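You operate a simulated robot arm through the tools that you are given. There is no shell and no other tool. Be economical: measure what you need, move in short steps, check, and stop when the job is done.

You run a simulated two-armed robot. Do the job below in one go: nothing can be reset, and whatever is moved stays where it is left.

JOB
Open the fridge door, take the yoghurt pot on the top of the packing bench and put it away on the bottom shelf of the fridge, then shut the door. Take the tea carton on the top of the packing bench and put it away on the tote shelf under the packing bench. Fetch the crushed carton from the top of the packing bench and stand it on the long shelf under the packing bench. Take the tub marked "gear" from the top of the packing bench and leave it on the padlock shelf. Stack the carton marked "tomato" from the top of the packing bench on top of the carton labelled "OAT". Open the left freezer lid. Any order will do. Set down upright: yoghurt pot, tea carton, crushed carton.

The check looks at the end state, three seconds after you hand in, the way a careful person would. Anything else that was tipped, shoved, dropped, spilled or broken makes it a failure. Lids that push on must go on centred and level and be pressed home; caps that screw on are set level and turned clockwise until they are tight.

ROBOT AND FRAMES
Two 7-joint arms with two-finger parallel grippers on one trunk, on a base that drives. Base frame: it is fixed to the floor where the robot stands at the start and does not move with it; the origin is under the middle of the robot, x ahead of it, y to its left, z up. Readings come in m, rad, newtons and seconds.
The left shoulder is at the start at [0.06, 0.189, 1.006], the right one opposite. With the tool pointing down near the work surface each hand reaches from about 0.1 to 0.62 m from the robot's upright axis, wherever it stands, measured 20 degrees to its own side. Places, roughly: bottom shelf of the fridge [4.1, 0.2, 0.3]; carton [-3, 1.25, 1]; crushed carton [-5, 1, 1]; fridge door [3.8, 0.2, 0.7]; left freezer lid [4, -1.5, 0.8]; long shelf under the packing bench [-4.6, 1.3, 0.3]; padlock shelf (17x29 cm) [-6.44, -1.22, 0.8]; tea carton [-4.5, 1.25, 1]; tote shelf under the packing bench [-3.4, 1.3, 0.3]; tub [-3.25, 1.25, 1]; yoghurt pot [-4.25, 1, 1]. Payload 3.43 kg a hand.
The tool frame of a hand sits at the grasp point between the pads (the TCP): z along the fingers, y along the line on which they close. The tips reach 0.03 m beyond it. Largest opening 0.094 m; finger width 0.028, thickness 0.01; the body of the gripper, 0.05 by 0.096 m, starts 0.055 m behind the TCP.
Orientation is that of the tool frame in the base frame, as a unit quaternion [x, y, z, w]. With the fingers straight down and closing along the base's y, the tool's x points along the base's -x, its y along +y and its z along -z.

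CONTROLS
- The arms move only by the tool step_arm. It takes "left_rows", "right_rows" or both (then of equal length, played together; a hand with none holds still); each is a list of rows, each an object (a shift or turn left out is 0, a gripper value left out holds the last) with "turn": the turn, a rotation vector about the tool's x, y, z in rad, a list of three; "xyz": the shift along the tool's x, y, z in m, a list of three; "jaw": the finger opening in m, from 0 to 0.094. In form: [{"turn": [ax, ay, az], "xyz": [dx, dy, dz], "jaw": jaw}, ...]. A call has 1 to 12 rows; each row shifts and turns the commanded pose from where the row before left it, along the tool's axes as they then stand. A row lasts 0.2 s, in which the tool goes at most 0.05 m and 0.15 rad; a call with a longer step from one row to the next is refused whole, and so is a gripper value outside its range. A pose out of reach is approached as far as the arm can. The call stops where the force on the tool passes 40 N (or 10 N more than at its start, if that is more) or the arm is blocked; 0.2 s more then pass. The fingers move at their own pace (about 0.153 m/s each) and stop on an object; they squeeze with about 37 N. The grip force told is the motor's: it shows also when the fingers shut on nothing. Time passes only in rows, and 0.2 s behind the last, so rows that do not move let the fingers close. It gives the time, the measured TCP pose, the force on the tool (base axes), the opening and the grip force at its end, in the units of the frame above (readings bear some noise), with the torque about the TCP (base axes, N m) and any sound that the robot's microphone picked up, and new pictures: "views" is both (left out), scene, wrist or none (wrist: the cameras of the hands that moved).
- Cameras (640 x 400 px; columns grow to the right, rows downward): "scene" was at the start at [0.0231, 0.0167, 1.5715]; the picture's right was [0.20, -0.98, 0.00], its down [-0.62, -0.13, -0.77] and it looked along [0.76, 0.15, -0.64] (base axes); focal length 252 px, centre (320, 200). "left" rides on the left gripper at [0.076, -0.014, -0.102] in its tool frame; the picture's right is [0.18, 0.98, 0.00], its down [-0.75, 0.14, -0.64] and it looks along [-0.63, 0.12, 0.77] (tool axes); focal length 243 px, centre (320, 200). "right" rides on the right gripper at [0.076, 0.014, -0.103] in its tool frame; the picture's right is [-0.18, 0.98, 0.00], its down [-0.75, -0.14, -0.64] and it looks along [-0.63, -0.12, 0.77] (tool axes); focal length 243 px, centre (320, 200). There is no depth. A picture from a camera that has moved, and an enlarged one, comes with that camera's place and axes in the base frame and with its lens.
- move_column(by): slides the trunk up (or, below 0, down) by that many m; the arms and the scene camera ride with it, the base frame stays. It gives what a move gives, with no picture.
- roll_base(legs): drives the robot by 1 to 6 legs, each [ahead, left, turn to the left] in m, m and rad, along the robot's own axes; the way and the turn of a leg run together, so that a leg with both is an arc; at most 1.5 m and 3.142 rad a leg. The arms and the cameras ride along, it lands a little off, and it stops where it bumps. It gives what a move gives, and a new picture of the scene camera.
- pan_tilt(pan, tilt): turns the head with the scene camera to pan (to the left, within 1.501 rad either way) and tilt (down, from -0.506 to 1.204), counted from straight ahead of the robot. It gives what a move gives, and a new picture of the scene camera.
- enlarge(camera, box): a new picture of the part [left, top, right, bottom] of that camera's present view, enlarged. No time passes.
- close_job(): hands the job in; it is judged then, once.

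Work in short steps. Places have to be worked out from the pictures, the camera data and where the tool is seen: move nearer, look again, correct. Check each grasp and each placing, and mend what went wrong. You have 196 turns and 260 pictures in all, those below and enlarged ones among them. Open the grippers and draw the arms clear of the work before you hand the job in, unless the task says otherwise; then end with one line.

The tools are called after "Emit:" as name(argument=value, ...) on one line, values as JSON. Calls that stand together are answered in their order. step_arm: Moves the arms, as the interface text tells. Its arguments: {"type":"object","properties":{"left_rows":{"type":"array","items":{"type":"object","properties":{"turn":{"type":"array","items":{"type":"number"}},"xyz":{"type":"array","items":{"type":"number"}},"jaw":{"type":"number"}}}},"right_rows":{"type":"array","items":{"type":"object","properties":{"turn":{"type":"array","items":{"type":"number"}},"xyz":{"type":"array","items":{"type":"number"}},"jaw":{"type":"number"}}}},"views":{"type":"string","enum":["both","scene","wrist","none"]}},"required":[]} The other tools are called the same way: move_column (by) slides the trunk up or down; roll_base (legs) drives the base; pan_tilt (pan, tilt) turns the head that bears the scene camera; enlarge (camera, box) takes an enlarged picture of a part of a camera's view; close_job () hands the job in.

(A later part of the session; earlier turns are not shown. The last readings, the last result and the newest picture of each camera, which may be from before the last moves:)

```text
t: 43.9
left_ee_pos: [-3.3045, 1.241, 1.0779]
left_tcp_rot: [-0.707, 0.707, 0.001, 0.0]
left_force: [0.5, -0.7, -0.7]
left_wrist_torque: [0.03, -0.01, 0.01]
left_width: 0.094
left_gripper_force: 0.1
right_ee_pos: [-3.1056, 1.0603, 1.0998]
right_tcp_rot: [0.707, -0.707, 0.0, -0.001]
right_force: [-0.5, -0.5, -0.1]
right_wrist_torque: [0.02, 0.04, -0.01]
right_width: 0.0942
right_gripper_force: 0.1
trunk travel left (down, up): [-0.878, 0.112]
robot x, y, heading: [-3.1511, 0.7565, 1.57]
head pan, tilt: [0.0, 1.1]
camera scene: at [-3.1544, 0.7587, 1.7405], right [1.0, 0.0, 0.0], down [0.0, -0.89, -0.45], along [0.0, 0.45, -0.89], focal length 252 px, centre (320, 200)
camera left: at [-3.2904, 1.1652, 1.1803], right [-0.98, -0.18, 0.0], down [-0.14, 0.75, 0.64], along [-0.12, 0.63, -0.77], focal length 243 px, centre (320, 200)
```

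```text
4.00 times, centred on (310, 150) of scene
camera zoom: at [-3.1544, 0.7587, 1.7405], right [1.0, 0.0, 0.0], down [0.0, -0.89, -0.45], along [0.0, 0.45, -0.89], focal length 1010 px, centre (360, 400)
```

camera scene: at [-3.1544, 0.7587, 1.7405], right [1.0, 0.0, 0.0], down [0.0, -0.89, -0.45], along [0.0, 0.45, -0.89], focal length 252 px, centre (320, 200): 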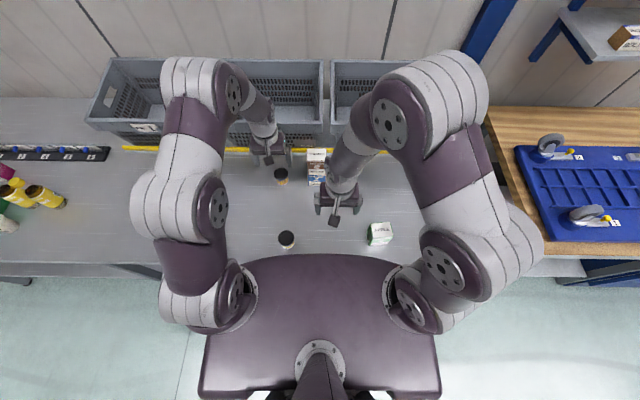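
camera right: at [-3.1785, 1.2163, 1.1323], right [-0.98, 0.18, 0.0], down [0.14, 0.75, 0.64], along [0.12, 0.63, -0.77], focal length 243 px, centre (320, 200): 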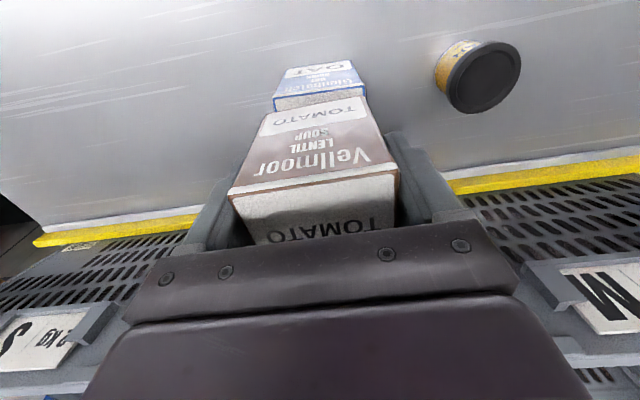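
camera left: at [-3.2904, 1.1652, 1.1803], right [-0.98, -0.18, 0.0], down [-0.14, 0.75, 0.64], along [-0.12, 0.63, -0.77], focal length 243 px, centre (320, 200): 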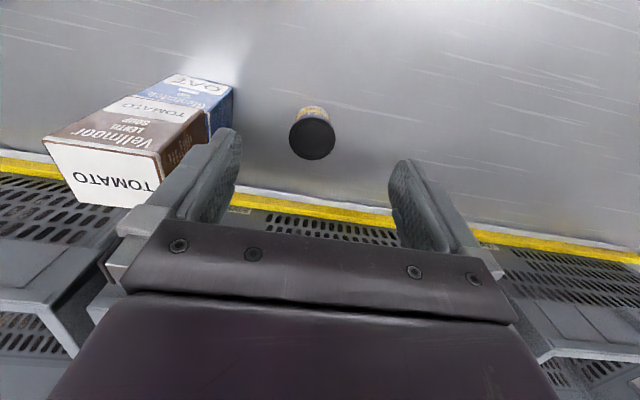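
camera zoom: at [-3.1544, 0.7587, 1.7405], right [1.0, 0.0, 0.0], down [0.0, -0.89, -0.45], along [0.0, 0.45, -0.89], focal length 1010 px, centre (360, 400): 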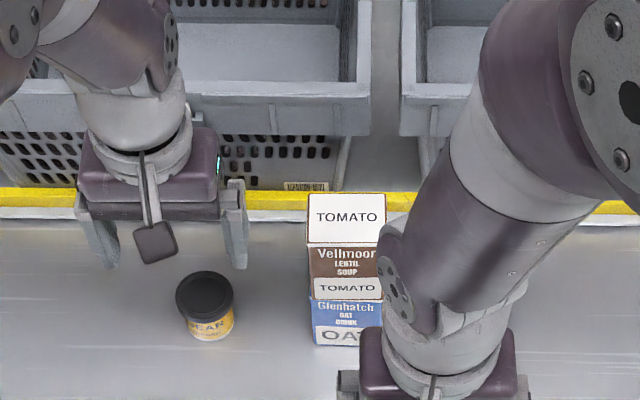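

Tub lid centre ≈ (-3.305, 1.288, 0.925). Descend and grip.

Emit:
step_arm(left_rows=[{"xyz": [-0.025, 0.001, 0.04]}, {"xyz": [-0.022, 0, 0.04]}, {"xyz": [0, 0, 0.045]}, {"xyz": [0, 0, 0.03]}, {"xyz": [0, 0, 0.018]}, {}, {"jaw": 0}, {"jaw": 0}, {"jaw": 0}], views="wrist")

```text
t: 45.9
left_ee_pos: [-3.3048, 1.2897, 0.9022]
left_tcp_rot: [0.707, -0.707, 0.0, 0.0]
left_force: [0.4, -0.6, -0.5]
left_wrist_torque: [0.0, 0.02, -0.04]
left_width: 0.0608
left_gripper_force: 37.0
right_ee_pos: [-3.1068, 1.0614, 1.0996]
right_tcp_rot: [-0.707, 0.707, 0.0, 0.0]
right_force: [-0.1, 0.5, -0.6]
right_wrist_torque: [0.02, 0.0, 0.0]
right_width: 0.0939
right_gripper_force: 0.1
trunk travel left (down, up): [-0.878, 0.112]
robot x, y, heading: [-3.1528, 0.7569, 1.573]
head pan, tilt: [0.0, 1.1]
camera left: at [-3.2915, 1.2131, 1.0051], right [-0.98, -0.18, 0.0], down [-0.14, 0.75, 0.64], along [-0.12, 0.63, -0.77], focal length 243 px, centre (320, 200)
```

left: 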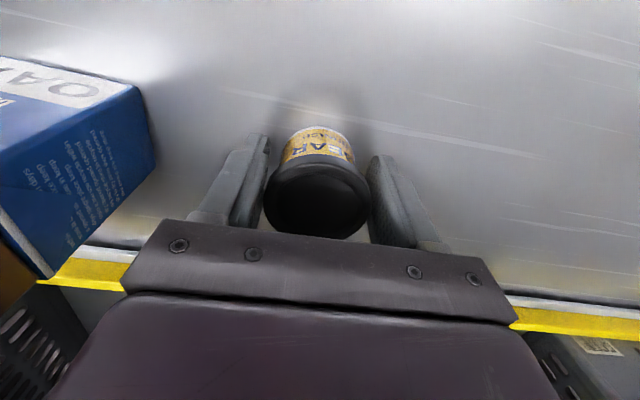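

Gripped (0.061). Lift with the trunk, pull the left hand back, and back away from the bench.

Emit:
move_column(by=0.11)

Emit:
step_arm(left_rows=[{"xyz": [0, 0, -0.04]}, {"xyz": [0.02, 0, -0.04]}, {"xyz": [0.045, 0, 0]}, {"xyz": [0.045, 0, 0]}, {"xyz": [0.045, 0, 0]}], views="none")

Emit:
roll_base(legs=[[-0.5, 0, 0]])

Emit:
pan_tilt(pan=1.3, tilt=0.35)

```text
t: 47.3
left_ee_pos: [-3.3056, 1.2894, 1.0121]
left_tcp_rot: [0.707, -0.707, 0.0, 0.001]
left_force: [0.3, -0.5, -0.2]
left_wrist_torque: [-0.03, -0.01, 0.01]
left_width: 0.0607
left_gripper_force: 36.8
right_ee_pos: [-3.1056, 1.0619, 1.2095]
right_tcp_rot: [-0.707, 0.708, 0.001, 0.0]
right_force: [0.9, 0.4, -0.1]
right_wrist_torque: [0.0, -0.01, -0.02]
right_width: 0.094
right_gripper_force: 0.1
trunk travel left (down, up): [-0.988, 0.002]
robot x, y, heading: [-3.152, 0.7564, 1.569]
head pan, tilt: [0.0, 1.1]
```

```text
t: 48.5
left_ee_pos: [-3.3043, 1.1313, 1.0909]
left_tcp_rot: [0.708, -0.706, -0.001, -0.001]
left_force: [0.0, -0.9, -1.3]
left_wrist_torque: [0.01, 0.02, -0.02]
left_width: 0.0604
left_gripper_force: 36.9
right_ee_pos: [-3.1044, 1.0594, 1.2101]
right_tcp_rot: [0.708, -0.707, 0.0, -0.001]
right_force: [0.1, 0.2, 0.1]
right_wrist_torque: [-0.02, -0.02, 0.01]
right_width: 0.0941
right_gripper_force: 0.0
trunk travel left (down, up): [-0.988, 0.002]
robot x, y, heading: [-3.1545, 0.752, 1.571]
head pan, tilt: [0.0, 1.1]
```

```text
t: 51.4
left_ee_pos: [-3.3069, 0.6479, 1.0893]
left_tcp_rot: [0.712, -0.703, 0.001, 0.001]
left_force: [-0.1, 1.3, -1.2]
left_wrist_torque: [-0.01, 0.01, 0.01]
left_width: 0.0607
left_gripper_force: 36.9
right_ee_pos: [-3.1065, 0.5778, 1.2088]
right_tcp_rot: [0.711, -0.703, 0.0, 0.0]
right_force: [-1.2, -0.6, 0.3]
right_wrist_torque: [-0.05, -0.02, 0.02]
right_width: 0.0939
right_gripper_force: 0.1
trunk travel left (down, up): [-0.988, 0.002]
robot x, y, heading: [-3.1507, 0.2723, 1.581]
head pan, tilt: [0.0, 1.1]
camera scene: at [-3.1513, 0.2762, 1.8505], right [1.0, 0.01, 0.0], down [0.01, -0.89, -0.45], along [-0.01, 0.45, -0.89], focal length 252 px, centre (320, 200)
```

scene: 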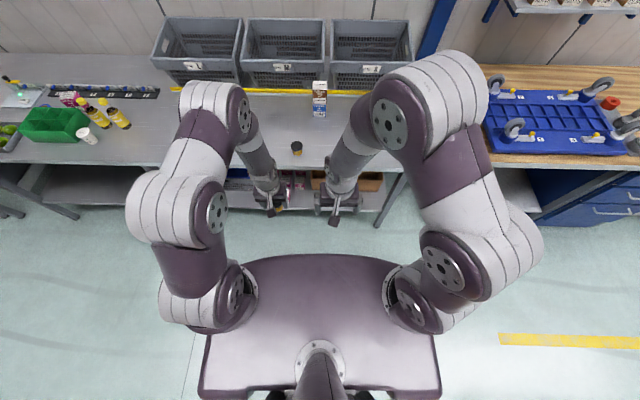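

```text
t: 52.8
left_ee_pos: [-3.3075, 0.6477, 1.0915]
left_tcp_rot: [0.712, -0.703, 0.001, 0.0]
left_force: [0.5, 0.0, -1.5]
left_wrist_torque: [-0.01, 0.02, -0.04]
left_width: 0.0604
left_gripper_force: 36.7
right_ee_pos: [-3.1066, 0.5761, 1.2097]
right_tcp_rot: [0.712, -0.702, 0.0, 0.001]
right_force: [-0.7, -0.7, 0.3]
right_wrist_torque: [0.01, -0.02, 0.0]
right_width: 0.0939
right_gripper_force: 0.1
trunk travel left (down, up): [-0.988, 0.002]
robot x, y, heading: [-3.151, 0.2688, 1.582]
head pan, tilt: [1.3, 0.351]
camera scene: at [-3.2405, 0.2341, 1.9118], right [0.26, 0.97, 0.0], down [0.33, -0.09, -0.94], along [-0.91, 0.24, -0.34], focal length 252 px, centre (320, 200)
```

scene: 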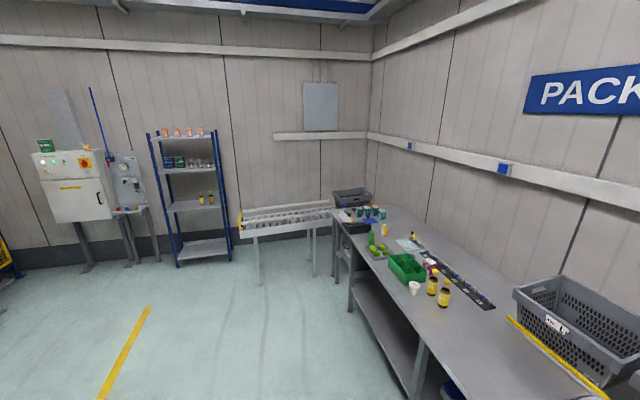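

I enlarge the region where the padlock shelf should be.

Emit:
enlarge(camera="scene", box=[20, 80, 240, 280])

```text
2.00 times, centred on (130, 180) of scene
camera zoom: at [-3.2405, 0.2341, 1.9118], right [0.26, 0.97, 0.0], down [0.33, -0.09, -0.94], along [-0.91, 0.24, -0.34], focal length 505 px, centre (700, 240)
```

zoom: 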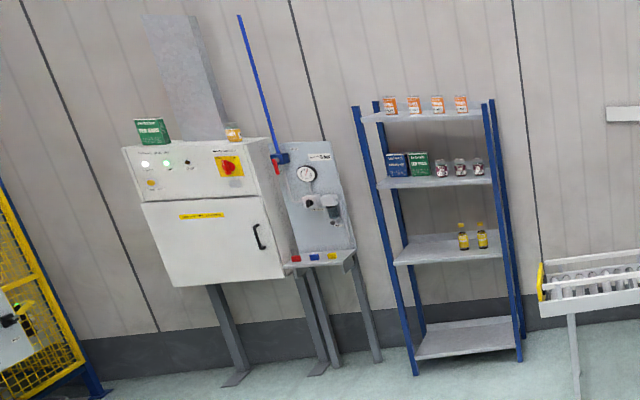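

The padlock shelf is the small ledge under the gauge panel at about (-6.44, -1.21, 0.82). I turn to face -x and drive there.

Emit:
roll_base(legs=[[0, 0, 1.56], [1.3, 0, 0], [0.75, 1.3, 0]])

Emit:
pan_tilt(pan=0.1, tilt=0.6)

```text
refused: leg 3 is longer than a leg can be; nothing moved
```

```text
t: 54.2
left_ee_pos: [-3.3076, 0.6463, 1.0912]
left_tcp_rot: [0.711, -0.703, 0.0, 0.0]
left_force: [-0.5, 0.0, -0.5]
left_wrist_torque: [-0.03, 0.03, -0.01]
left_width: 0.0603
left_gripper_force: 37.3
right_ee_pos: [-3.1069, 0.5756, 1.2082]
right_tcp_rot: [0.712, -0.702, 0.0, 0.0]
right_force: [0.2, -0.3, 0.3]
right_wrist_torque: [0.0, -0.01, 0.02]
right_width: 0.0941
right_gripper_force: 0.1
trunk travel left (down, up): [-0.988, 0.002]
robot x, y, heading: [-3.1549, 0.2707, 1.577]
head pan, tilt: [0.099, 0.6]
camera scene: at [-3.1605, 0.2986, 1.8891], right [0.99, 0.11, 0.0], down [0.06, -0.56, -0.83], along [-0.09, 0.82, -0.56], focal length 252 px, centre (320, 200)
```

scene: 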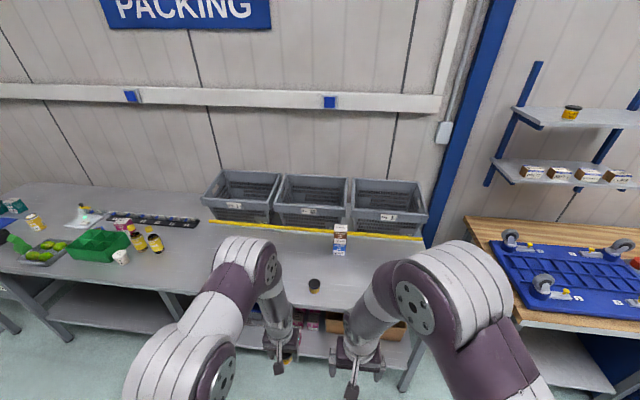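

Split the last leg.

Emit:
roll_base(legs=[[0, 0, 1.56], [1.4, 0, 0], [0.6, 0.6, 0], [0, 0.7, 0]])

```text
t: 72.4
left_ee_pos: [-5.5168, -1.149, 1.0921]
left_tcp_rot: [1.0, -0.008, 0.0, 0.002]
left_force: [0.4, 0.4, -0.8]
left_wrist_torque: [0.0, 0.02, 0.04]
left_width: 0.0603
left_gripper_force: 37.4
right_ee_pos: [-5.4395, -0.9512, 1.209]
right_tcp_rot: [1.0, -0.007, 0.001, 0.0]
right_force: [0.2, 0.1, 0.0]
right_wrist_torque: [-0.01, 0.0, 0.04]
right_width: 0.094
right_gripper_force: 0.0
trunk travel left (down, up): [-0.988, 0.002]
robot x, y, heading: [-5.136, -1.0048, 3.126]
head pan, tilt: [0.099, 0.6]
camera scene: at [-5.165, -1.0115, 1.8891], right [-0.08, 1.0, 0.0], down [0.56, 0.05, -0.83], along [-0.82, -0.07, -0.56], focal length 252 px, centre (320, 200)
```

scene: 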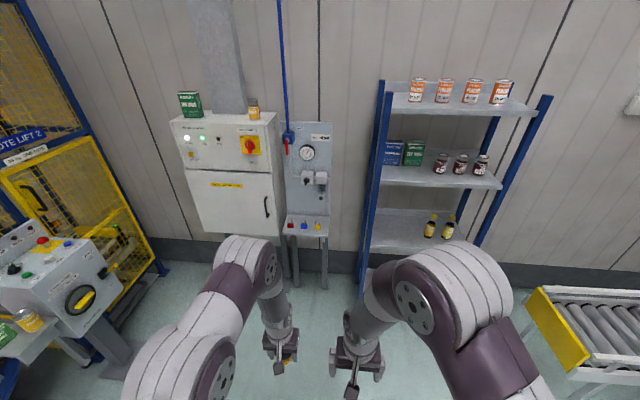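

Enlarge the shelf to find free space.

Emit:
enlarge(camera="scene", box=[265, 180, 345, 250])

```text
5.71 times, centred on (305, 215) of scene
camera zoom: at [-5.165, -1.0115, 1.8891], right [-0.08, 1.0, 0.0], down [0.56, 0.05, -0.83], along [-0.82, -0.07, -0.56], focal length 1443 px, centre (406, 114)
```

zoom: 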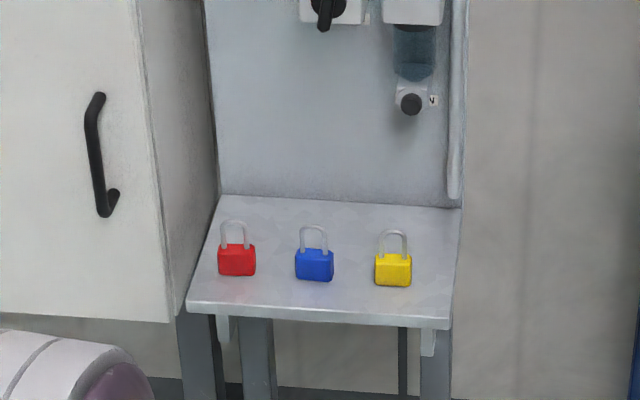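

Padlocks sit mid-shelf; I need a closer look to choose a spot. Drive closer.

Emit:
roll_base(legs=[[0.55, 0.05, 0.015]])

Emit:
pan_tilt(pan=0.25, tilt=0.95)

Emit:
enlarge(camera="left", box=[0, 0, 640, 400])

```text
t: 75.6
left_ee_pos: [-6.0597, -1.2032, 1.0912]
left_tcp_rot: [1.0, 0.0, -0.001, 0.0]
left_force: [0.0, 1.0, -1.2]
left_wrist_torque: [-0.01, 0.01, 0.01]
left_width: 0.0601
left_gripper_force: 37.1
right_ee_pos: [-5.9873, -1.0027, 1.2097]
right_tcp_rot: [1.0, 0.0, -0.001, 0.0]
right_force: [1.0, -0.6, 0.4]
right_wrist_torque: [-0.01, 0.04, 0.01]
right_width: 0.0939
right_gripper_force: 0.0
trunk travel left (down, up): [-0.988, 0.002]
robot x, y, heading: [-5.6814, -1.0491, 3.14]
head pan, tilt: [0.099, 0.6]
camera scene: at [-5.7105, -1.0596, 1.8892], right [-0.1, 1.0, 0.0], down [0.56, 0.06, -0.83], along [-0.82, -0.08, -0.56], focal length 252 px, centre (320, 200)
```

scene: 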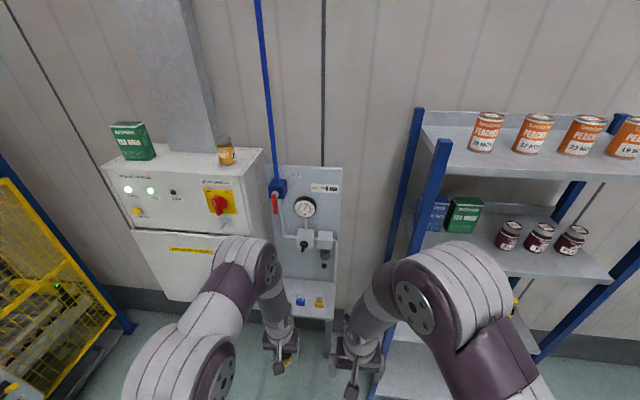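

```text
t: 76.4
left_ee_pos: [-6.0621, -1.2024, 1.0911]
left_tcp_rot: [1.0, 0.0, 0.001, 0.0]
left_force: [-0.2, -0.5, -1.4]
left_wrist_torque: [0.01, -0.04, -0.01]
left_width: 0.0601
left_gripper_force: 36.9
right_ee_pos: [-5.9893, -1.0032, 1.2088]
right_tcp_rot: [1.0, 0.0, 0.0, 0.001]
right_force: [-0.7, 0.2, 0.0]
right_wrist_torque: [-0.01, -0.01, 0.02]
right_width: 0.0937
right_gripper_force: 0.0
trunk travel left (down, up): [-0.988, 0.002]
robot x, y, heading: [-5.6846, -1.0488, 3.139]
head pan, tilt: [0.25, 0.949]
camera scene: at [-5.6959, -1.0691, 1.8607], right [-0.25, 0.97, 0.0], down [0.79, 0.2, -0.58], along [-0.56, -0.14, -0.81], focal length 252 px, centre (320, 200)
```

scene: 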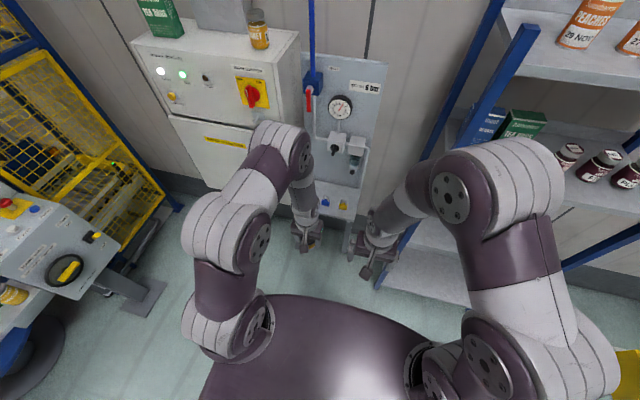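

```text
1.00 times, centred on (320, 200) of left
camera zoom: at [-5.9857, -1.1879, 1.1935], right [0.18, -0.98, 0.0], down [-0.75, -0.14, 0.64], along [-0.63, -0.12, -0.77], focal length 243 px, centre (320, 200)
```

zoom: 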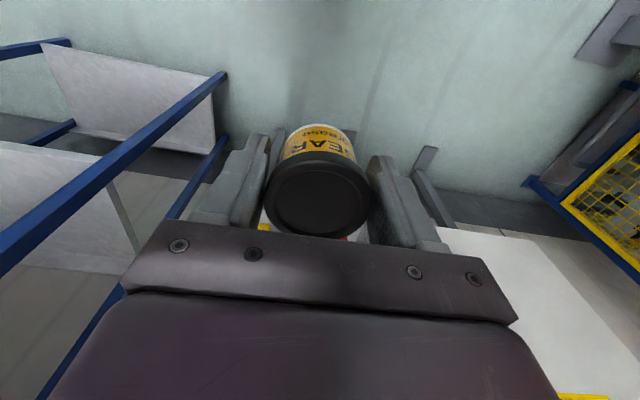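

Emit:
enlarge(camera="scene", box=[285, 100, 385, 230])

```text
3.08 times, centred on (335, 165) of scene
camera zoom: at [-5.6959, -1.0691, 1.8607], right [-0.25, 0.97, 0.0], down [0.79, 0.2, -0.58], along [-0.56, -0.14, -0.81], focal length 777 px, centre (274, 308)
```

zoom: 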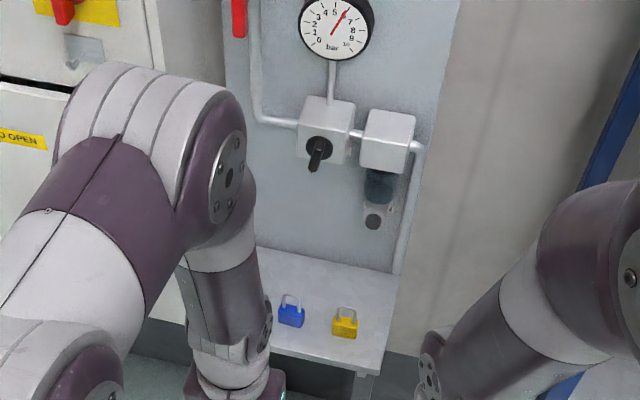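

Geometry: shelf x∈[-6.53,-6.33], z≈0.82, padlocks at x≈-6.39; about 0.12 m is free behind them. I'll set the tub at (-6.455, -1.26), behind and between red and blue padlocks. Drive closer and lower the trunk.

Emit:
roll_base(legs=[[0.22, 0, 0]])

Emit:
move_column(by=-0.1)

Emit:
step_arm(left_rows=[{"xyz": [0, 0.04, 0]}, {"xyz": [0, 0.02, 0]}, {}])

Emit:
enlarge(camera="scene", box=[250, 130, 400, 270])

```text
t: 78.0
left_ee_pos: [-6.2714, -1.2041, 1.0912]
left_tcp_rot: [1.0, 0.0, -0.001, 0.0]
left_force: [0.5, -0.1, -2.2]
left_wrist_torque: [0.01, 0.02, 0.0]
left_width: 0.06
left_gripper_force: 36.6
right_ee_pos: [-6.1966, -1.0028, 1.2095]
right_tcp_rot: [1.0, 0.0, -0.002, 0.0]
right_force: [-0.2, 0.0, 0.2]
right_wrist_torque: [-0.01, 0.02, 0.02]
right_width: 0.094
right_gripper_force: 0.0
trunk travel left (down, up): [-0.988, 0.002]
robot x, y, heading: [-5.8953, -1.0543, -3.141]
head pan, tilt: [0.25, 0.949]
camera scene: at [-5.9021, -1.0689, 1.8608], right [-0.25, 0.97, 0.0], down [0.79, 0.2, -0.58], along [-0.57, -0.14, -0.81], focal length 252 px, centre (320, 200)
```

scene: 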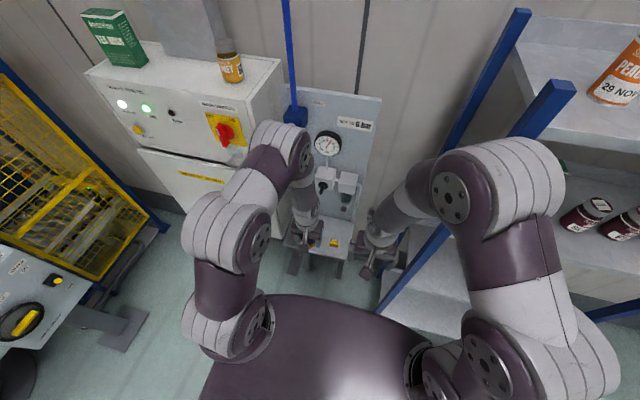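

```text
t: 79.4
left_ee_pos: [-6.2733, -1.2027, 0.9909]
left_tcp_rot: [1.0, -0.001, 0.001, 0.0]
left_force: [0.2, 0.3, -0.8]
left_wrist_torque: [0.0, 0.0, 0.02]
left_width: 0.0597
left_gripper_force: 36.9
right_ee_pos: [-6.2018, -1.0038, 1.1079]
right_tcp_rot: [1.0, 0.001, 0.001, 0.001]
right_force: [0.2, -0.1, -0.6]
right_wrist_torque: [0.01, 0.01, -0.01]
right_width: 0.094
right_gripper_force: 0.2
trunk travel left (down, up): [-0.888, 0.102]
robot x, y, heading: [-5.8931, -1.0514, -3.14]
head pan, tilt: [0.25, 0.949]
```

```text
t: 80.2
left_ee_pos: [-6.2751, -1.2611, 0.993]
left_tcp_rot: [1.0, 0.0, 0.0, 0.001]
left_force: [1.0, 0.2, -0.8]
left_wrist_torque: [0.02, -0.05, -0.02]
left_width: 0.0599
left_gripper_force: 37.2
right_ee_pos: [-6.2011, -1.0025, 1.1091]
right_tcp_rot: [1.0, 0.0, -0.001, 0.0]
right_force: [0.5, 0.5, -0.1]
right_wrist_torque: [-0.02, 0.03, 0.01]
right_width: 0.0938
right_gripper_force: 0.0
trunk travel left (down, up): [-0.888, 0.102]
robot x, y, heading: [-5.896, -1.0484, -3.141]
head pan, tilt: [0.25, 0.949]
camera scene: at [-5.907, -1.0676, 1.7607], right [-0.25, 0.97, 0.0], down [0.79, 0.2, -0.58], along [-0.56, -0.14, -0.81], focal length 252 px, centre (320, 200)
camera left: at [-6.1994, -1.2461, 1.095], right [0.18, -0.98, 0.0], down [-0.75, -0.14, 0.64], along [-0.63, -0.12, -0.77], focal length 243 px, centre (320, 200)
```

scene: 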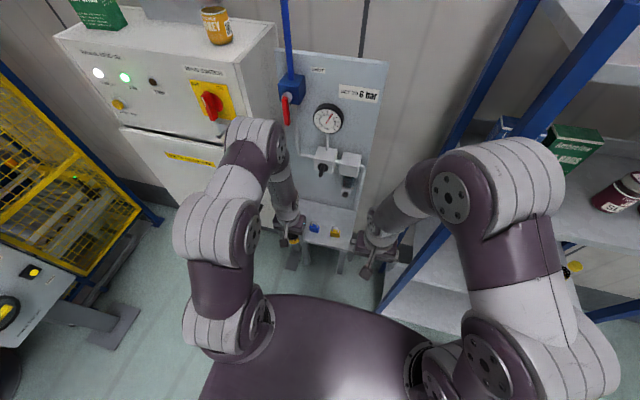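
left: 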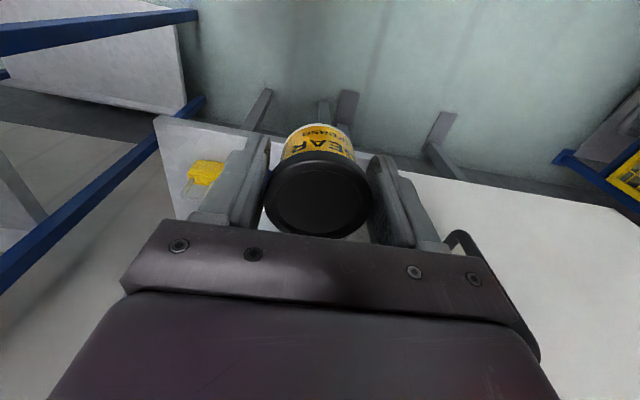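

```text
2.86 times, centred on (325, 200) of scene
camera zoom: at [-5.907, -1.0676, 1.7607], right [-0.25, 0.97, 0.0], down [0.79, 0.2, -0.58], along [-0.56, -0.14, -0.81], focal length 721 px, centre (306, 200)
```

zoom: 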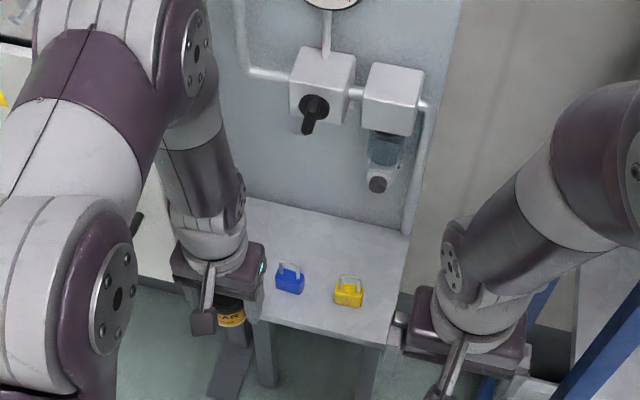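

Padlocks confirmed at x≈-6.387. Lower slightly to TCP 0.95 and slide the tub over the shelf behind them.

Emit:
step_arm(left_rows=[{"xyz": [-0.01, 0, 0.035]}, {"xyz": [-0.045, 0, 0]}, {"xyz": [-0.045, 0, 0]}, {"xyz": [-0.045, 0, 0]}, {"xyz": [-0.035, 0, 0]}, {}])

Emit:
enlarge(camera="scene", box=[250, 130, 400, 270])

```text
t: 81.6
left_ee_pos: [-6.4536, -1.2623, 0.9555]
left_tcp_rot: [1.0, 0.0, -0.001, 0.0]
left_force: [0.2, 0.0, -1.4]
left_wrist_torque: [-0.01, -0.02, 0.01]
left_width: 0.06
left_gripper_force: 37.0
right_ee_pos: [-6.1988, -1.0035, 1.1089]
right_tcp_rot: [1.0, 0.001, 0.001, 0.001]
right_force: [-0.3, -0.3, 0.0]
right_wrist_torque: [-0.02, 0.03, 0.01]
right_width: 0.0942
right_gripper_force: 0.0
trunk travel left (down, up): [-0.888, 0.102]
robot x, y, heading: [-5.8958, -1.0519, -3.14]
head pan, tilt: [0.25, 0.949]
camera scene: at [-5.9063, -1.069, 1.7607], right [-0.25, 0.97, 0.0], down [0.79, 0.2, -0.58], along [-0.56, -0.14, -0.81], focal length 252 px, centre (320, 200)
camera left: at [-6.3777, -1.2481, 1.0588], right [0.18, -0.98, 0.0], down [-0.75, -0.14, 0.64], along [-0.63, -0.12, -0.77], focal length 243 px, centre (320, 200)
```

scene: 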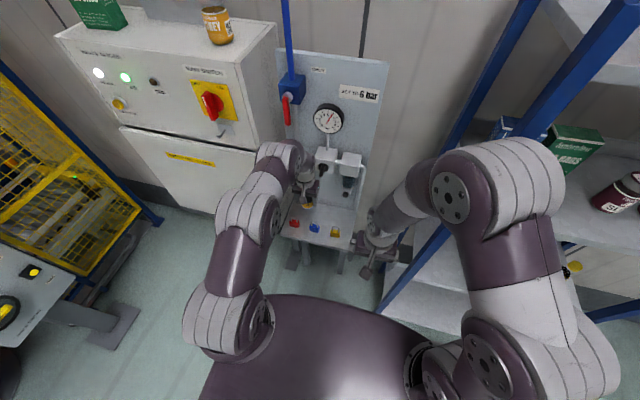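
left: 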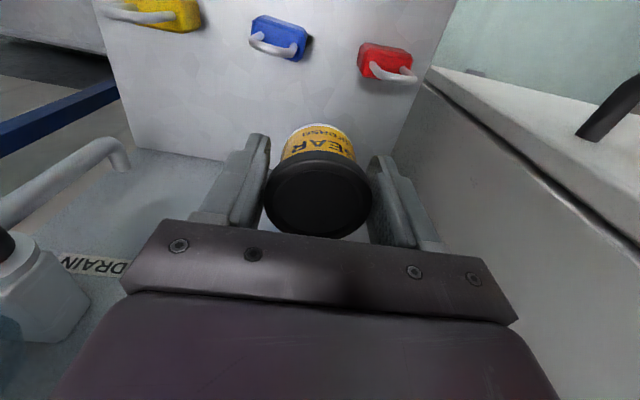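

```text
2.86 times, centred on (325, 200) of scene
camera zoom: at [-5.9063, -1.069, 1.7607], right [-0.25, 0.97, 0.0], down [0.79, 0.2, -0.58], along [-0.56, -0.14, -0.81], focal length 721 px, centre (306, 200)
```

zoom: 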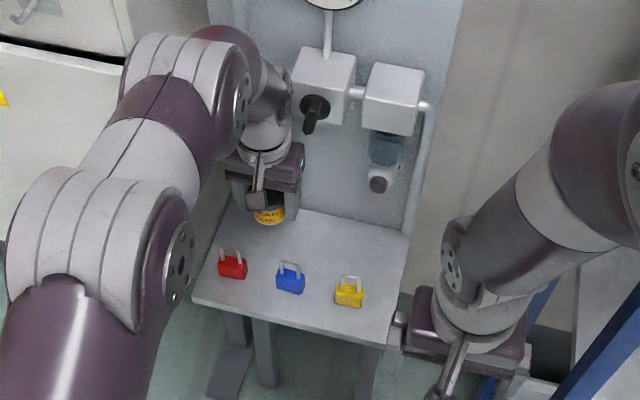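

Clear. Lower gently toward the shelf.

Emit:
step_arm(left_rows=[{"xyz": [0.008, 0, 0.03]}, {"xyz": [0, 0, 0.03]}, {"xyz": [0, 0, 0.015]}, {"xyz": [0, 0, 0.005]}, {"xyz": [0, 0, 0.004]}, {}], views="wrist")

```text
t: 83.0
left_ee_pos: [-6.4448, -1.2619, 0.8703]
left_tcp_rot: [1.0, 0.0, -0.001, 0.0]
left_force: [0.4, 0.0, -1.6]
left_wrist_torque: [-0.04, 0.01, 0.01]
left_width: 0.0599
left_gripper_force: 36.3
right_ee_pos: [-6.2009, -1.0034, 1.1083]
right_tcp_rot: [1.0, 0.0, 0.0, 0.0]
right_force: [-0.5, -0.2, 0.3]
right_wrist_torque: [0.0, 0.03, 0.0]
right_width: 0.0939
right_gripper_force: 0.2
trunk travel left (down, up): [-0.888, 0.102]
robot x, y, heading: [-5.8952, -1.0467, -3.14]
head pan, tilt: [0.25, 0.949]
camera left: at [-6.3686, -1.2478, 0.9734], right [0.18, -0.98, 0.0], down [-0.75, -0.14, 0.64], along [-0.63, -0.12, -0.77], focal length 243 px, centre (320, 200)
```

left: 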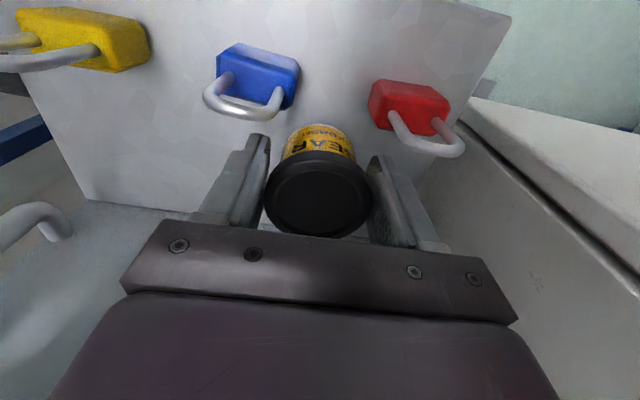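

Not in contact yet; continue in small steps.

Emit:
step_arm(left_rows=[{"xyz": [0, 0, 0.003]}, {"xyz": [0, 0, 0.003]}, {"xyz": [0, 0, 0.003]}, {}], views="none")

```text
t: 84.0
left_ee_pos: [-6.4459, -1.2624, 0.862]
left_tcp_rot: [1.0, 0.001, 0.0, 0.0]
left_force: [0.9, 0.0, -1.3]
left_wrist_torque: [0.01, 0.0, -0.02]
left_width: 0.0599
left_gripper_force: 37.0
right_ee_pos: [-6.1999, -1.0032, 1.1088]
right_tcp_rot: [1.0, 0.0, 0.0, 0.0]
right_force: [0.1, 0.1, -0.4]
right_wrist_torque: [-0.02, 0.01, 0.04]
right_width: 0.0939
right_gripper_force: 0.1
trunk travel left (down, up): [-0.888, 0.102]
robot x, y, heading: [-5.896, -1.0488, -3.146]
head pan, tilt: [0.25, 0.949]
```

Emit:
step_arm(left_rows=[{"xyz": [0, 0, 0.003]}, {"xyz": [0, 0, 0.003]}, {}], views="none")

Emit:
enlarge(camera="scene", box=[270, 170, 370, 260])

```text
t: 84.8
left_ee_pos: [-6.4446, -1.2619, 0.8567]
left_tcp_rot: [1.0, 0.0, 0.0, -0.001]
left_force: [-0.5, -0.2, -1.0]
left_wrist_torque: [0.02, 0.02, -0.02]
left_width: 0.0601
left_gripper_force: 37.0
right_ee_pos: [-6.2011, -1.0032, 1.1089]
right_tcp_rot: [1.0, 0.0, 0.0, 0.0]
right_force: [-0.4, -0.5, -0.2]
right_wrist_torque: [0.02, 0.01, 0.0]
right_width: 0.0939
right_gripper_force: 0.1
trunk travel left (down, up): [-0.888, 0.102]
robot x, y, heading: [-5.8937, -1.0491, -3.142]
head pan, tilt: [0.25, 0.949]
```

```text
4.44 times, centred on (320, 215) of scene
camera zoom: at [-5.9072, -1.0689, 1.7607], right [-0.25, 0.97, 0.0], down [0.79, 0.2, -0.58], along [-0.56, -0.14, -0.81], focal length 1122 px, centre (320, 133)
```

zoom: 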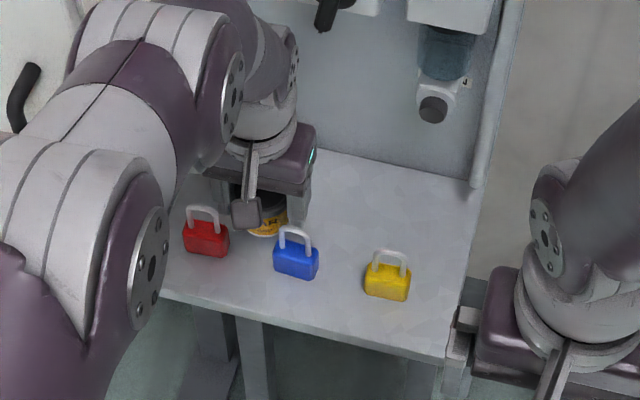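

Emit:
step_arm(left_rows=[{"xyz": [0, 0, 0.003]}, {"xyz": [0, 0, 0.003]}, {"xyz": [0, 0, 0.003]}, {}], views="none")

```text
t: 85.8
left_ee_pos: [-6.4448, -1.2629, 0.8473]
left_tcp_rot: [1.0, 0.0, 0.001, 0.001]
left_force: [0.3, 0.4, -1.1]
left_wrist_torque: [0.0, 0.01, -0.02]
left_width: 0.0596
left_gripper_force: 37.2
right_ee_pos: [-6.2009, -1.0036, 1.1091]
right_tcp_rot: [1.0, 0.0, -0.001, 0.0]
right_force: [0.4, -0.3, -0.5]
right_wrist_torque: [0.0, -0.03, 0.01]
right_width: 0.0942
right_gripper_force: 0.0
trunk travel left (down, up): [-0.888, 0.102]
robot x, y, heading: [-5.8941, -1.0526, -3.142]
head pan, tilt: [0.25, 0.949]
```

Shelf is a bit lower than assumed; shift 1 cm back for clearance, and continue down.

Emit:
step_arm(left_rows=[{"xyz": [-0.01, 0, 0]}, {"xyz": [0, 0, 0.003]}, {"xyz": [0, 0, 0.002]}, {}], views="wrist")

```text
t: 86.8
left_ee_pos: [-6.4551, -1.2641, 0.8421]
left_tcp_rot: [1.0, 0.0, 0.0, 0.0]
left_force: [-0.5, 0.2, 2.0]
left_wrist_torque: [-0.1, -0.02, 0.01]
left_width: 0.0595
left_gripper_force: 36.8
right_ee_pos: [-6.2007, -1.0036, 1.1095]
right_tcp_rot: [1.0, 0.0, 0.001, 0.0]
right_force: [0.6, -0.4, 0.1]
right_wrist_torque: [-0.03, -0.02, -0.03]
right_width: 0.0944
right_gripper_force: 0.0
trunk travel left (down, up): [-0.888, 0.102]
robot x, y, heading: [-5.8953, -1.0496, -3.143]
head pan, tilt: [0.25, 0.949]
camera left: at [-6.3792, -1.2481, 0.9455], right [0.18, -0.98, 0.0], down [-0.75, -0.14, 0.64], along [-0.63, -0.12, -0.77], focal length 243 px, centre (320, 200)
```

left: 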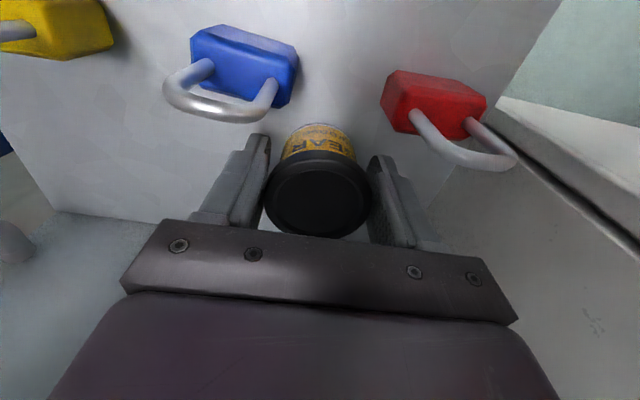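

Contact at 0.842. Open moderately and lift with the trunk.

Emit:
step_arm(left_rows=[{"jaw": 0.078}, {"jaw": 0.078}, {}], views="none")

Emit:
move_column(by=0.1)

Emit:
step_arm(left_rows=[{"xyz": [0.045, 0, 0]}, {"xyz": [0.045, 0, 0]}, {"xyz": [0.045, 0, 0]}, {"xyz": [0.045, 0, 0]}], views="wrist")

Emit:
enlarge(camera="scene", box=[270, 170, 370, 260])

```text
t: 87.6
left_ee_pos: [-6.4556, -1.2624, 0.8429]
left_tcp_rot: [1.0, 0.0, 0.0, 0.0]
left_force: [0.5, -0.1, 0.0]
left_wrist_torque: [-0.01, -0.01, -0.01]
left_width: 0.0779
left_gripper_force: 0.0
right_ee_pos: [-6.1999, -1.0034, 1.1086]
right_tcp_rot: [1.0, 0.0, 0.0, -0.001]
right_force: [0.9, -0.3, 1.4]
right_wrist_torque: [0.0, 0.0, 0.02]
right_width: 0.0939
right_gripper_force: 0.1
trunk travel left (down, up): [-0.888, 0.102]
robot x, y, heading: [-5.896, -1.0497, -3.14]
head pan, tilt: [0.25, 0.949]
```

```text
t: 88.9
left_ee_pos: [-6.4552, -1.2632, 0.941]
left_tcp_rot: [1.0, 0.0, 0.0, 0.0]
left_force: [0.2, 0.0, -0.4]
left_wrist_torque: [0.0, 0.02, 0.02]
left_width: 0.0781
left_gripper_force: 0.1
right_ee_pos: [-6.2, -1.0029, 1.2083]
right_tcp_rot: [1.0, 0.0, 0.0, -0.001]
right_force: [-0.5, 0.7, 0.6]
right_wrist_torque: [0.01, 0.0, 0.02]
right_width: 0.0942
right_gripper_force: 0.1
trunk travel left (down, up): [-0.988, 0.002]
robot x, y, heading: [-5.8971, -1.0526, -3.145]
head pan, tilt: [0.25, 0.949]
```

```text
t: 89.9
left_ee_pos: [-6.275, -1.2621, 0.9431]
left_tcp_rot: [1.0, 0.0, 0.0, -0.001]
left_force: [0.3, -0.1, 0.3]
left_wrist_torque: [0.0, -0.01, 0.0]
left_width: 0.0777
left_gripper_force: 0.1
right_ee_pos: [-6.1988, -1.0027, 1.2084]
right_tcp_rot: [1.0, -0.001, -0.001, 0.0]
right_force: [0.3, 0.3, 0.1]
right_wrist_torque: [0.02, 0.03, 0.02]
right_width: 0.094
right_gripper_force: 0.0
trunk travel left (down, up): [-0.988, 0.002]
robot x, y, heading: [-5.8941, -1.0496, -3.14]
head pan, tilt: [0.25, 0.949]
camera left: at [-6.1981, -1.2482, 1.0454], right [0.18, -0.98, 0.0], down [-0.75, -0.14, 0.64], along [-0.63, -0.12, -0.77], focal length 243 px, centre (320, 200)
```

left: 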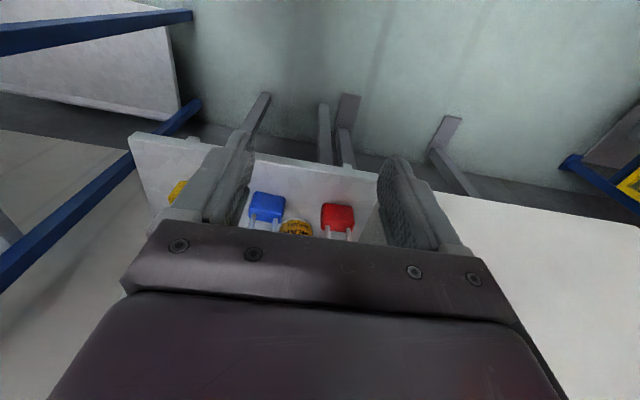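

```text
4.44 times, centred on (320, 215) of scene
camera zoom: at [-5.9053, -1.0689, 1.8607], right [-0.25, 0.97, 0.0], down [0.79, 0.2, -0.58], along [-0.56, -0.14, -0.81], focal length 1122 px, centre (320, 133)
```

zoom: 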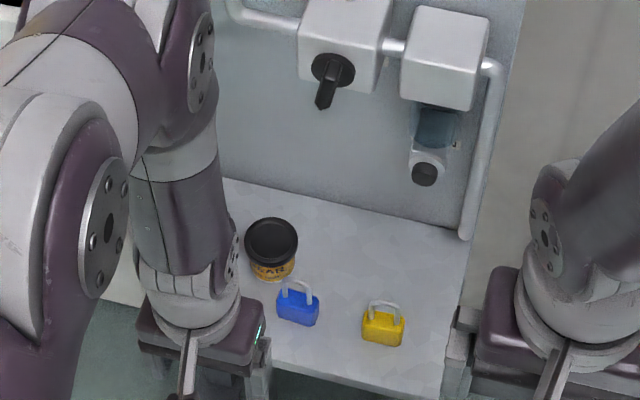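

Tub is in place, padlocks undisturbed. Back off, turn to face the bench, and drive in front of the tea/yoghurt area.

Emit:
roll_base(legs=[[-0.9, 0, 0], [0, 0, -1.57], [0.6, 0.0, 0], [0.7, -0.4, 0]])

Emit:
pan_tilt(pan=0.0, tilt=0.75)

```text
t: 105.4
left_ee_pos: [-4.804, 0.629, 0.9422]
left_tcp_rot: [0.709, -0.705, 0.0, 0.0]
left_force: [-0.2, -0.2, 0.3]
left_wrist_torque: [-0.01, -0.02, 0.02]
left_width: 0.0779
left_gripper_force: 0.0
right_ee_pos: [-4.543, 0.5557, 1.2088]
right_tcp_rot: [0.709, -0.705, 0.0, 0.0]
right_force: [0.0, -0.4, 0.3]
right_wrist_torque: [-0.03, 0.0, -0.01]
right_width: 0.094
right_gripper_force: 0.0
trunk travel left (down, up): [-0.988, 0.002]
robot x, y, heading: [-4.59, 0.251, 1.576]
head pan, tilt: [0.25, 0.949]
camera scene: at [-4.6086, 0.2602, 1.8607], right [0.97, 0.25, 0.0], down [0.2, -0.79, -0.58], along [-0.15, 0.56, -0.81], focal length 252 px, centre (320, 200)
```

scene: 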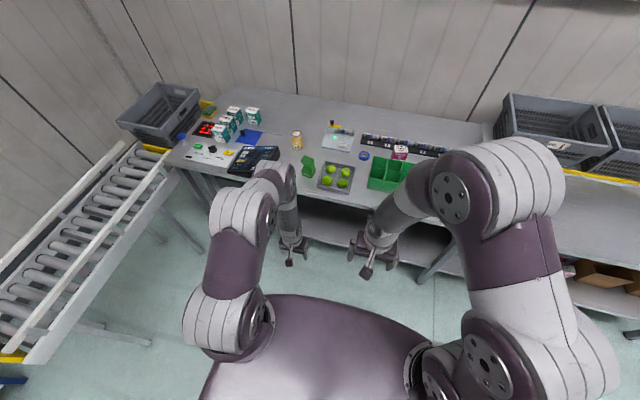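

```text
t: 106.2
left_ee_pos: [-4.804, 0.6296, 0.9425]
left_tcp_rot: [0.709, -0.705, 0.0, 0.0]
left_force: [-0.5, -0.1, 0.5]
left_wrist_torque: [0.03, 0.01, 0.0]
left_width: 0.0781
left_gripper_force: 0.1
right_ee_pos: [-4.5428, 0.5566, 1.2095]
right_tcp_rot: [0.709, -0.705, 0.0, -0.002]
right_force: [0.2, -0.4, 1.7]
right_wrist_torque: [-0.01, 0.02, 0.02]
right_width: 0.094
right_gripper_force: 0.0
trunk travel left (down, up): [-0.988, 0.002]
robot x, y, heading: [-4.5875, 0.2537, 1.578]
head pan, tilt: [0.0, 0.75]
camera scene: at [-4.5898, 0.2743, 1.8762], right [1.0, 0.01, 0.0], down [0.0, -0.68, -0.73], along [0.0, 0.73, -0.68], focal length 252 px, centre (320, 200)
```

scene: 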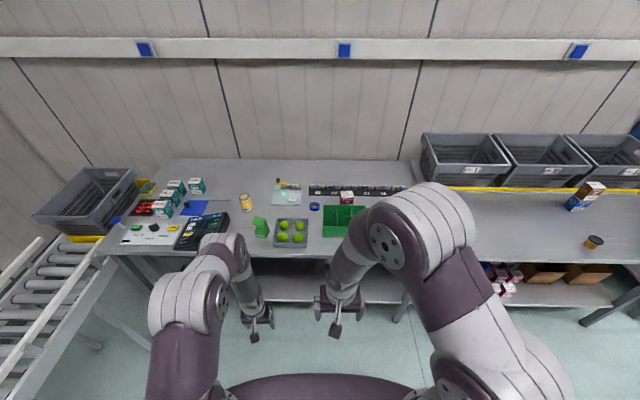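

Enlarge the left goods (crushed carton) and the tea.

Emit:
enlarge(camera="scene", box=[110, 165, 270, 265])

Emit:
enlarge(camera="scene", box=[240, 165, 400, 265])

Emit:
enlarge(camera="scene", box=[460, 245, 640, 325])

```text
4.00 times, centred on (190, 215) of scene
camera zoom: at [-4.5898, 0.2743, 1.8762], right [1.0, 0.01, 0.0], down [0.0, -0.68, -0.73], along [0.0, 0.73, -0.68], focal length 1010 px, centre (840, 140)
```

zoom: 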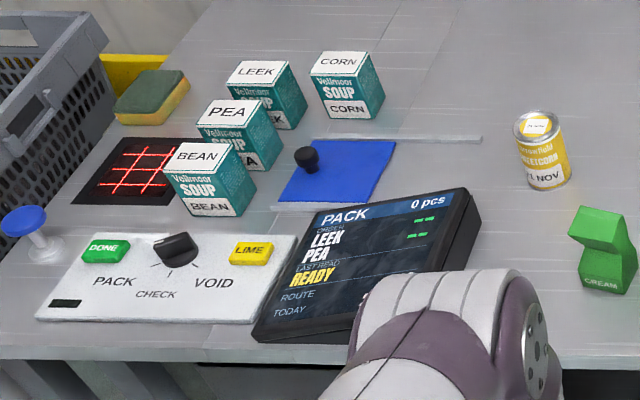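

```text
4.00 times, centred on (320, 215) of scene
camera zoom: at [-4.5898, 0.2743, 1.8762], right [1.0, 0.01, 0.0], down [0.0, -0.68, -0.73], along [0.0, 0.73, -0.68], focal length 1010 px, centre (320, 140)
```

zoom: 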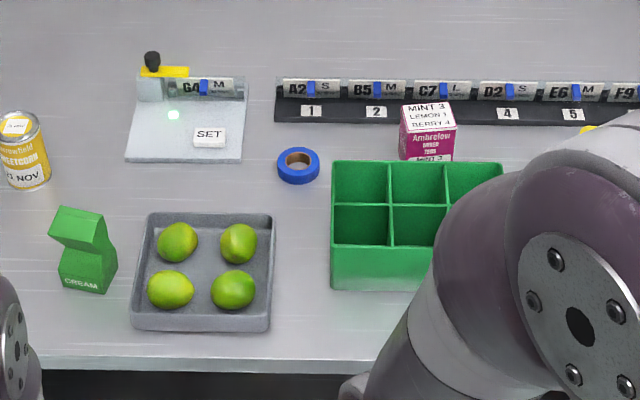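

```text
3.56 times, centred on (550, 285) of scene
camera zoom: at [-4.5898, 0.2743, 1.8762], right [1.0, 0.01, 0.0], down [0.0, -0.68, -0.73], along [0.0, 0.73, -0.68], focal length 898 px, centre (-498, -102)
```

zoom: 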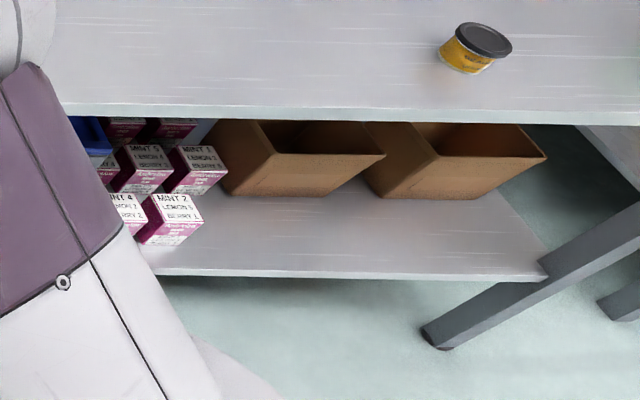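

The crushed carton is the bent green CREAM carton at ≈(-4.89, 1.09); tea carton (magenta) at ≈(-4.434, 1.32). Raise the left hand and approach the crushed carton.

Emit:
step_arm(left_rows=[{"xyz": [0, 0, -0.045], "jaw": 0.094}, {"xyz": [0, 0, -0.045]}, {"xyz": [0, 0, -0.045]}, {"xyz": [0, 0, -0.045]}, {"xyz": [0, 0, -0.045]}], views="none")

Emit:
roll_base(legs=[[0.28, 0.1, -0.005]])

Emit:
pan_tilt(pan=0.1, tilt=1.0)

Emit:
enlarge(camera="left", box=[0, 0, 640, 400])

```text
t: 107.4
left_ee_pos: [-4.8017, 0.6293, 1.1684]
left_tcp_rot: [0.709, -0.706, 0.0, 0.0]
left_force: [-0.2, 0.2, -1.0]
left_wrist_torque: [-0.01, -0.01, 0.02]
left_width: 0.0939
left_gripper_force: 0.0
right_ee_pos: [-4.5434, 0.5542, 1.2088]
right_tcp_rot: [0.709, -0.706, -0.001, -0.002]
right_force: [0.2, -0.4, 0.1]
right_wrist_torque: [0.02, 0.02, 0.01]
right_width: 0.0943
right_gripper_force: 0.0
trunk travel left (down, up): [-0.988, 0.002]
robot x, y, heading: [-4.5888, 0.2499, 1.576]
head pan, tilt: [0.0, 0.75]
```

```text
t: 109.4
left_ee_pos: [-4.8954, 0.9046, 1.1672]
left_tcp_rot: [-0.705, 0.709, 0.002, 0.001]
left_force: [0.1, 0.0, 0.3]
left_wrist_torque: [0.02, -0.02, -0.01]
left_width: 0.094
left_gripper_force: 0.0
right_ee_pos: [-4.6374, 0.8266, 1.2104]
right_tcp_rot: [-0.706, 0.708, 0.001, 0.001]
right_force: [-0.1, 0.3, 0.1]
right_wrist_torque: [0.01, -0.04, 0.03]
right_width: 0.0938
right_gripper_force: 0.1
trunk travel left (down, up): [-0.988, 0.002]
robot x, y, heading: [-4.6864, 0.5237, 1.56]
head pan, tilt: [0.0, 0.75]
camera scene: at [-4.6871, 0.5442, 1.8763], right [1.0, 0.0, 0.0], down [0.0, -0.68, -0.73], along [0.0, 0.73, -0.68], focal length 252 px, centre (320, 200)
```

scene: 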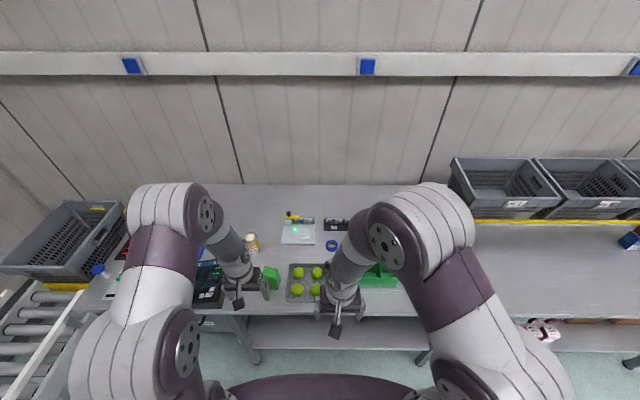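

```text
t: 110.2
left_ee_pos: [-4.8954, 0.9057, 1.1669]
left_tcp_rot: [-0.706, 0.709, 0.0, -0.001]
left_force: [0.3, 0.4, -0.6]
left_wrist_torque: [0.01, 0.0, 0.0]
left_width: 0.0943
left_gripper_force: 0.0
right_ee_pos: [-4.6379, 0.8289, 1.2076]
right_tcp_rot: [-0.706, 0.708, 0.0, 0.0]
right_force: [-0.1, 0.0, 0.0]
right_wrist_torque: [-0.03, -0.01, -0.01]
right_width: 0.094
right_gripper_force: 0.0
trunk travel left (down, up): [-0.988, 0.002]
robot x, y, heading: [-4.6878, 0.523, 1.564]
head pan, tilt: [0.099, 1.0]
camera scene: at [-4.6954, 0.5346, 1.8571], right [1.0, 0.09, 0.0], down [0.08, -0.84, -0.54], along [-0.05, 0.54, -0.84], focal length 252 px, centre (320, 200)
```

scene: 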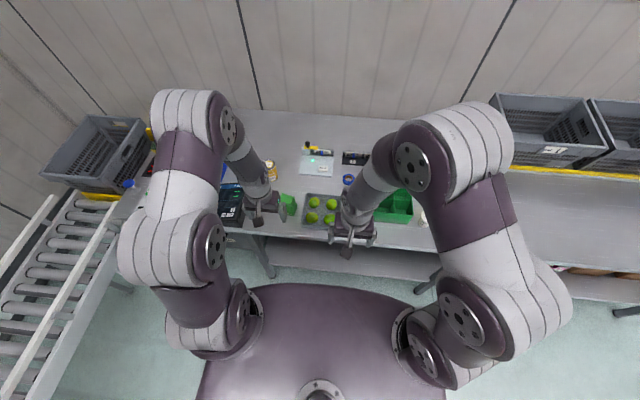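

```text
1.00 times, centred on (320, 200) of left
camera zoom: at [-4.8824, 0.8304, 1.2699], right [-0.98, -0.18, 0.0], down [-0.14, 0.75, 0.64], along [-0.11, 0.63, -0.77], focal length 243 px, centre (320, 200)
```

zoom: 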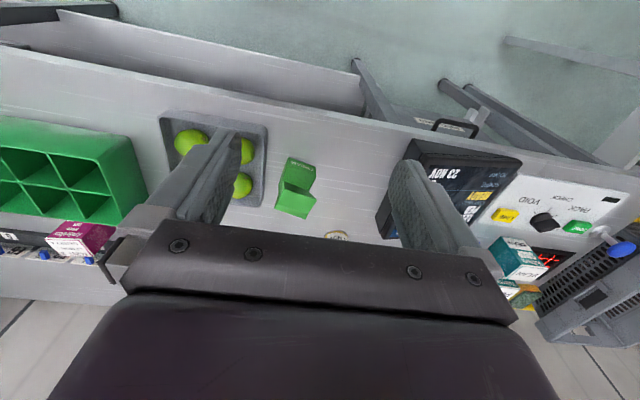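

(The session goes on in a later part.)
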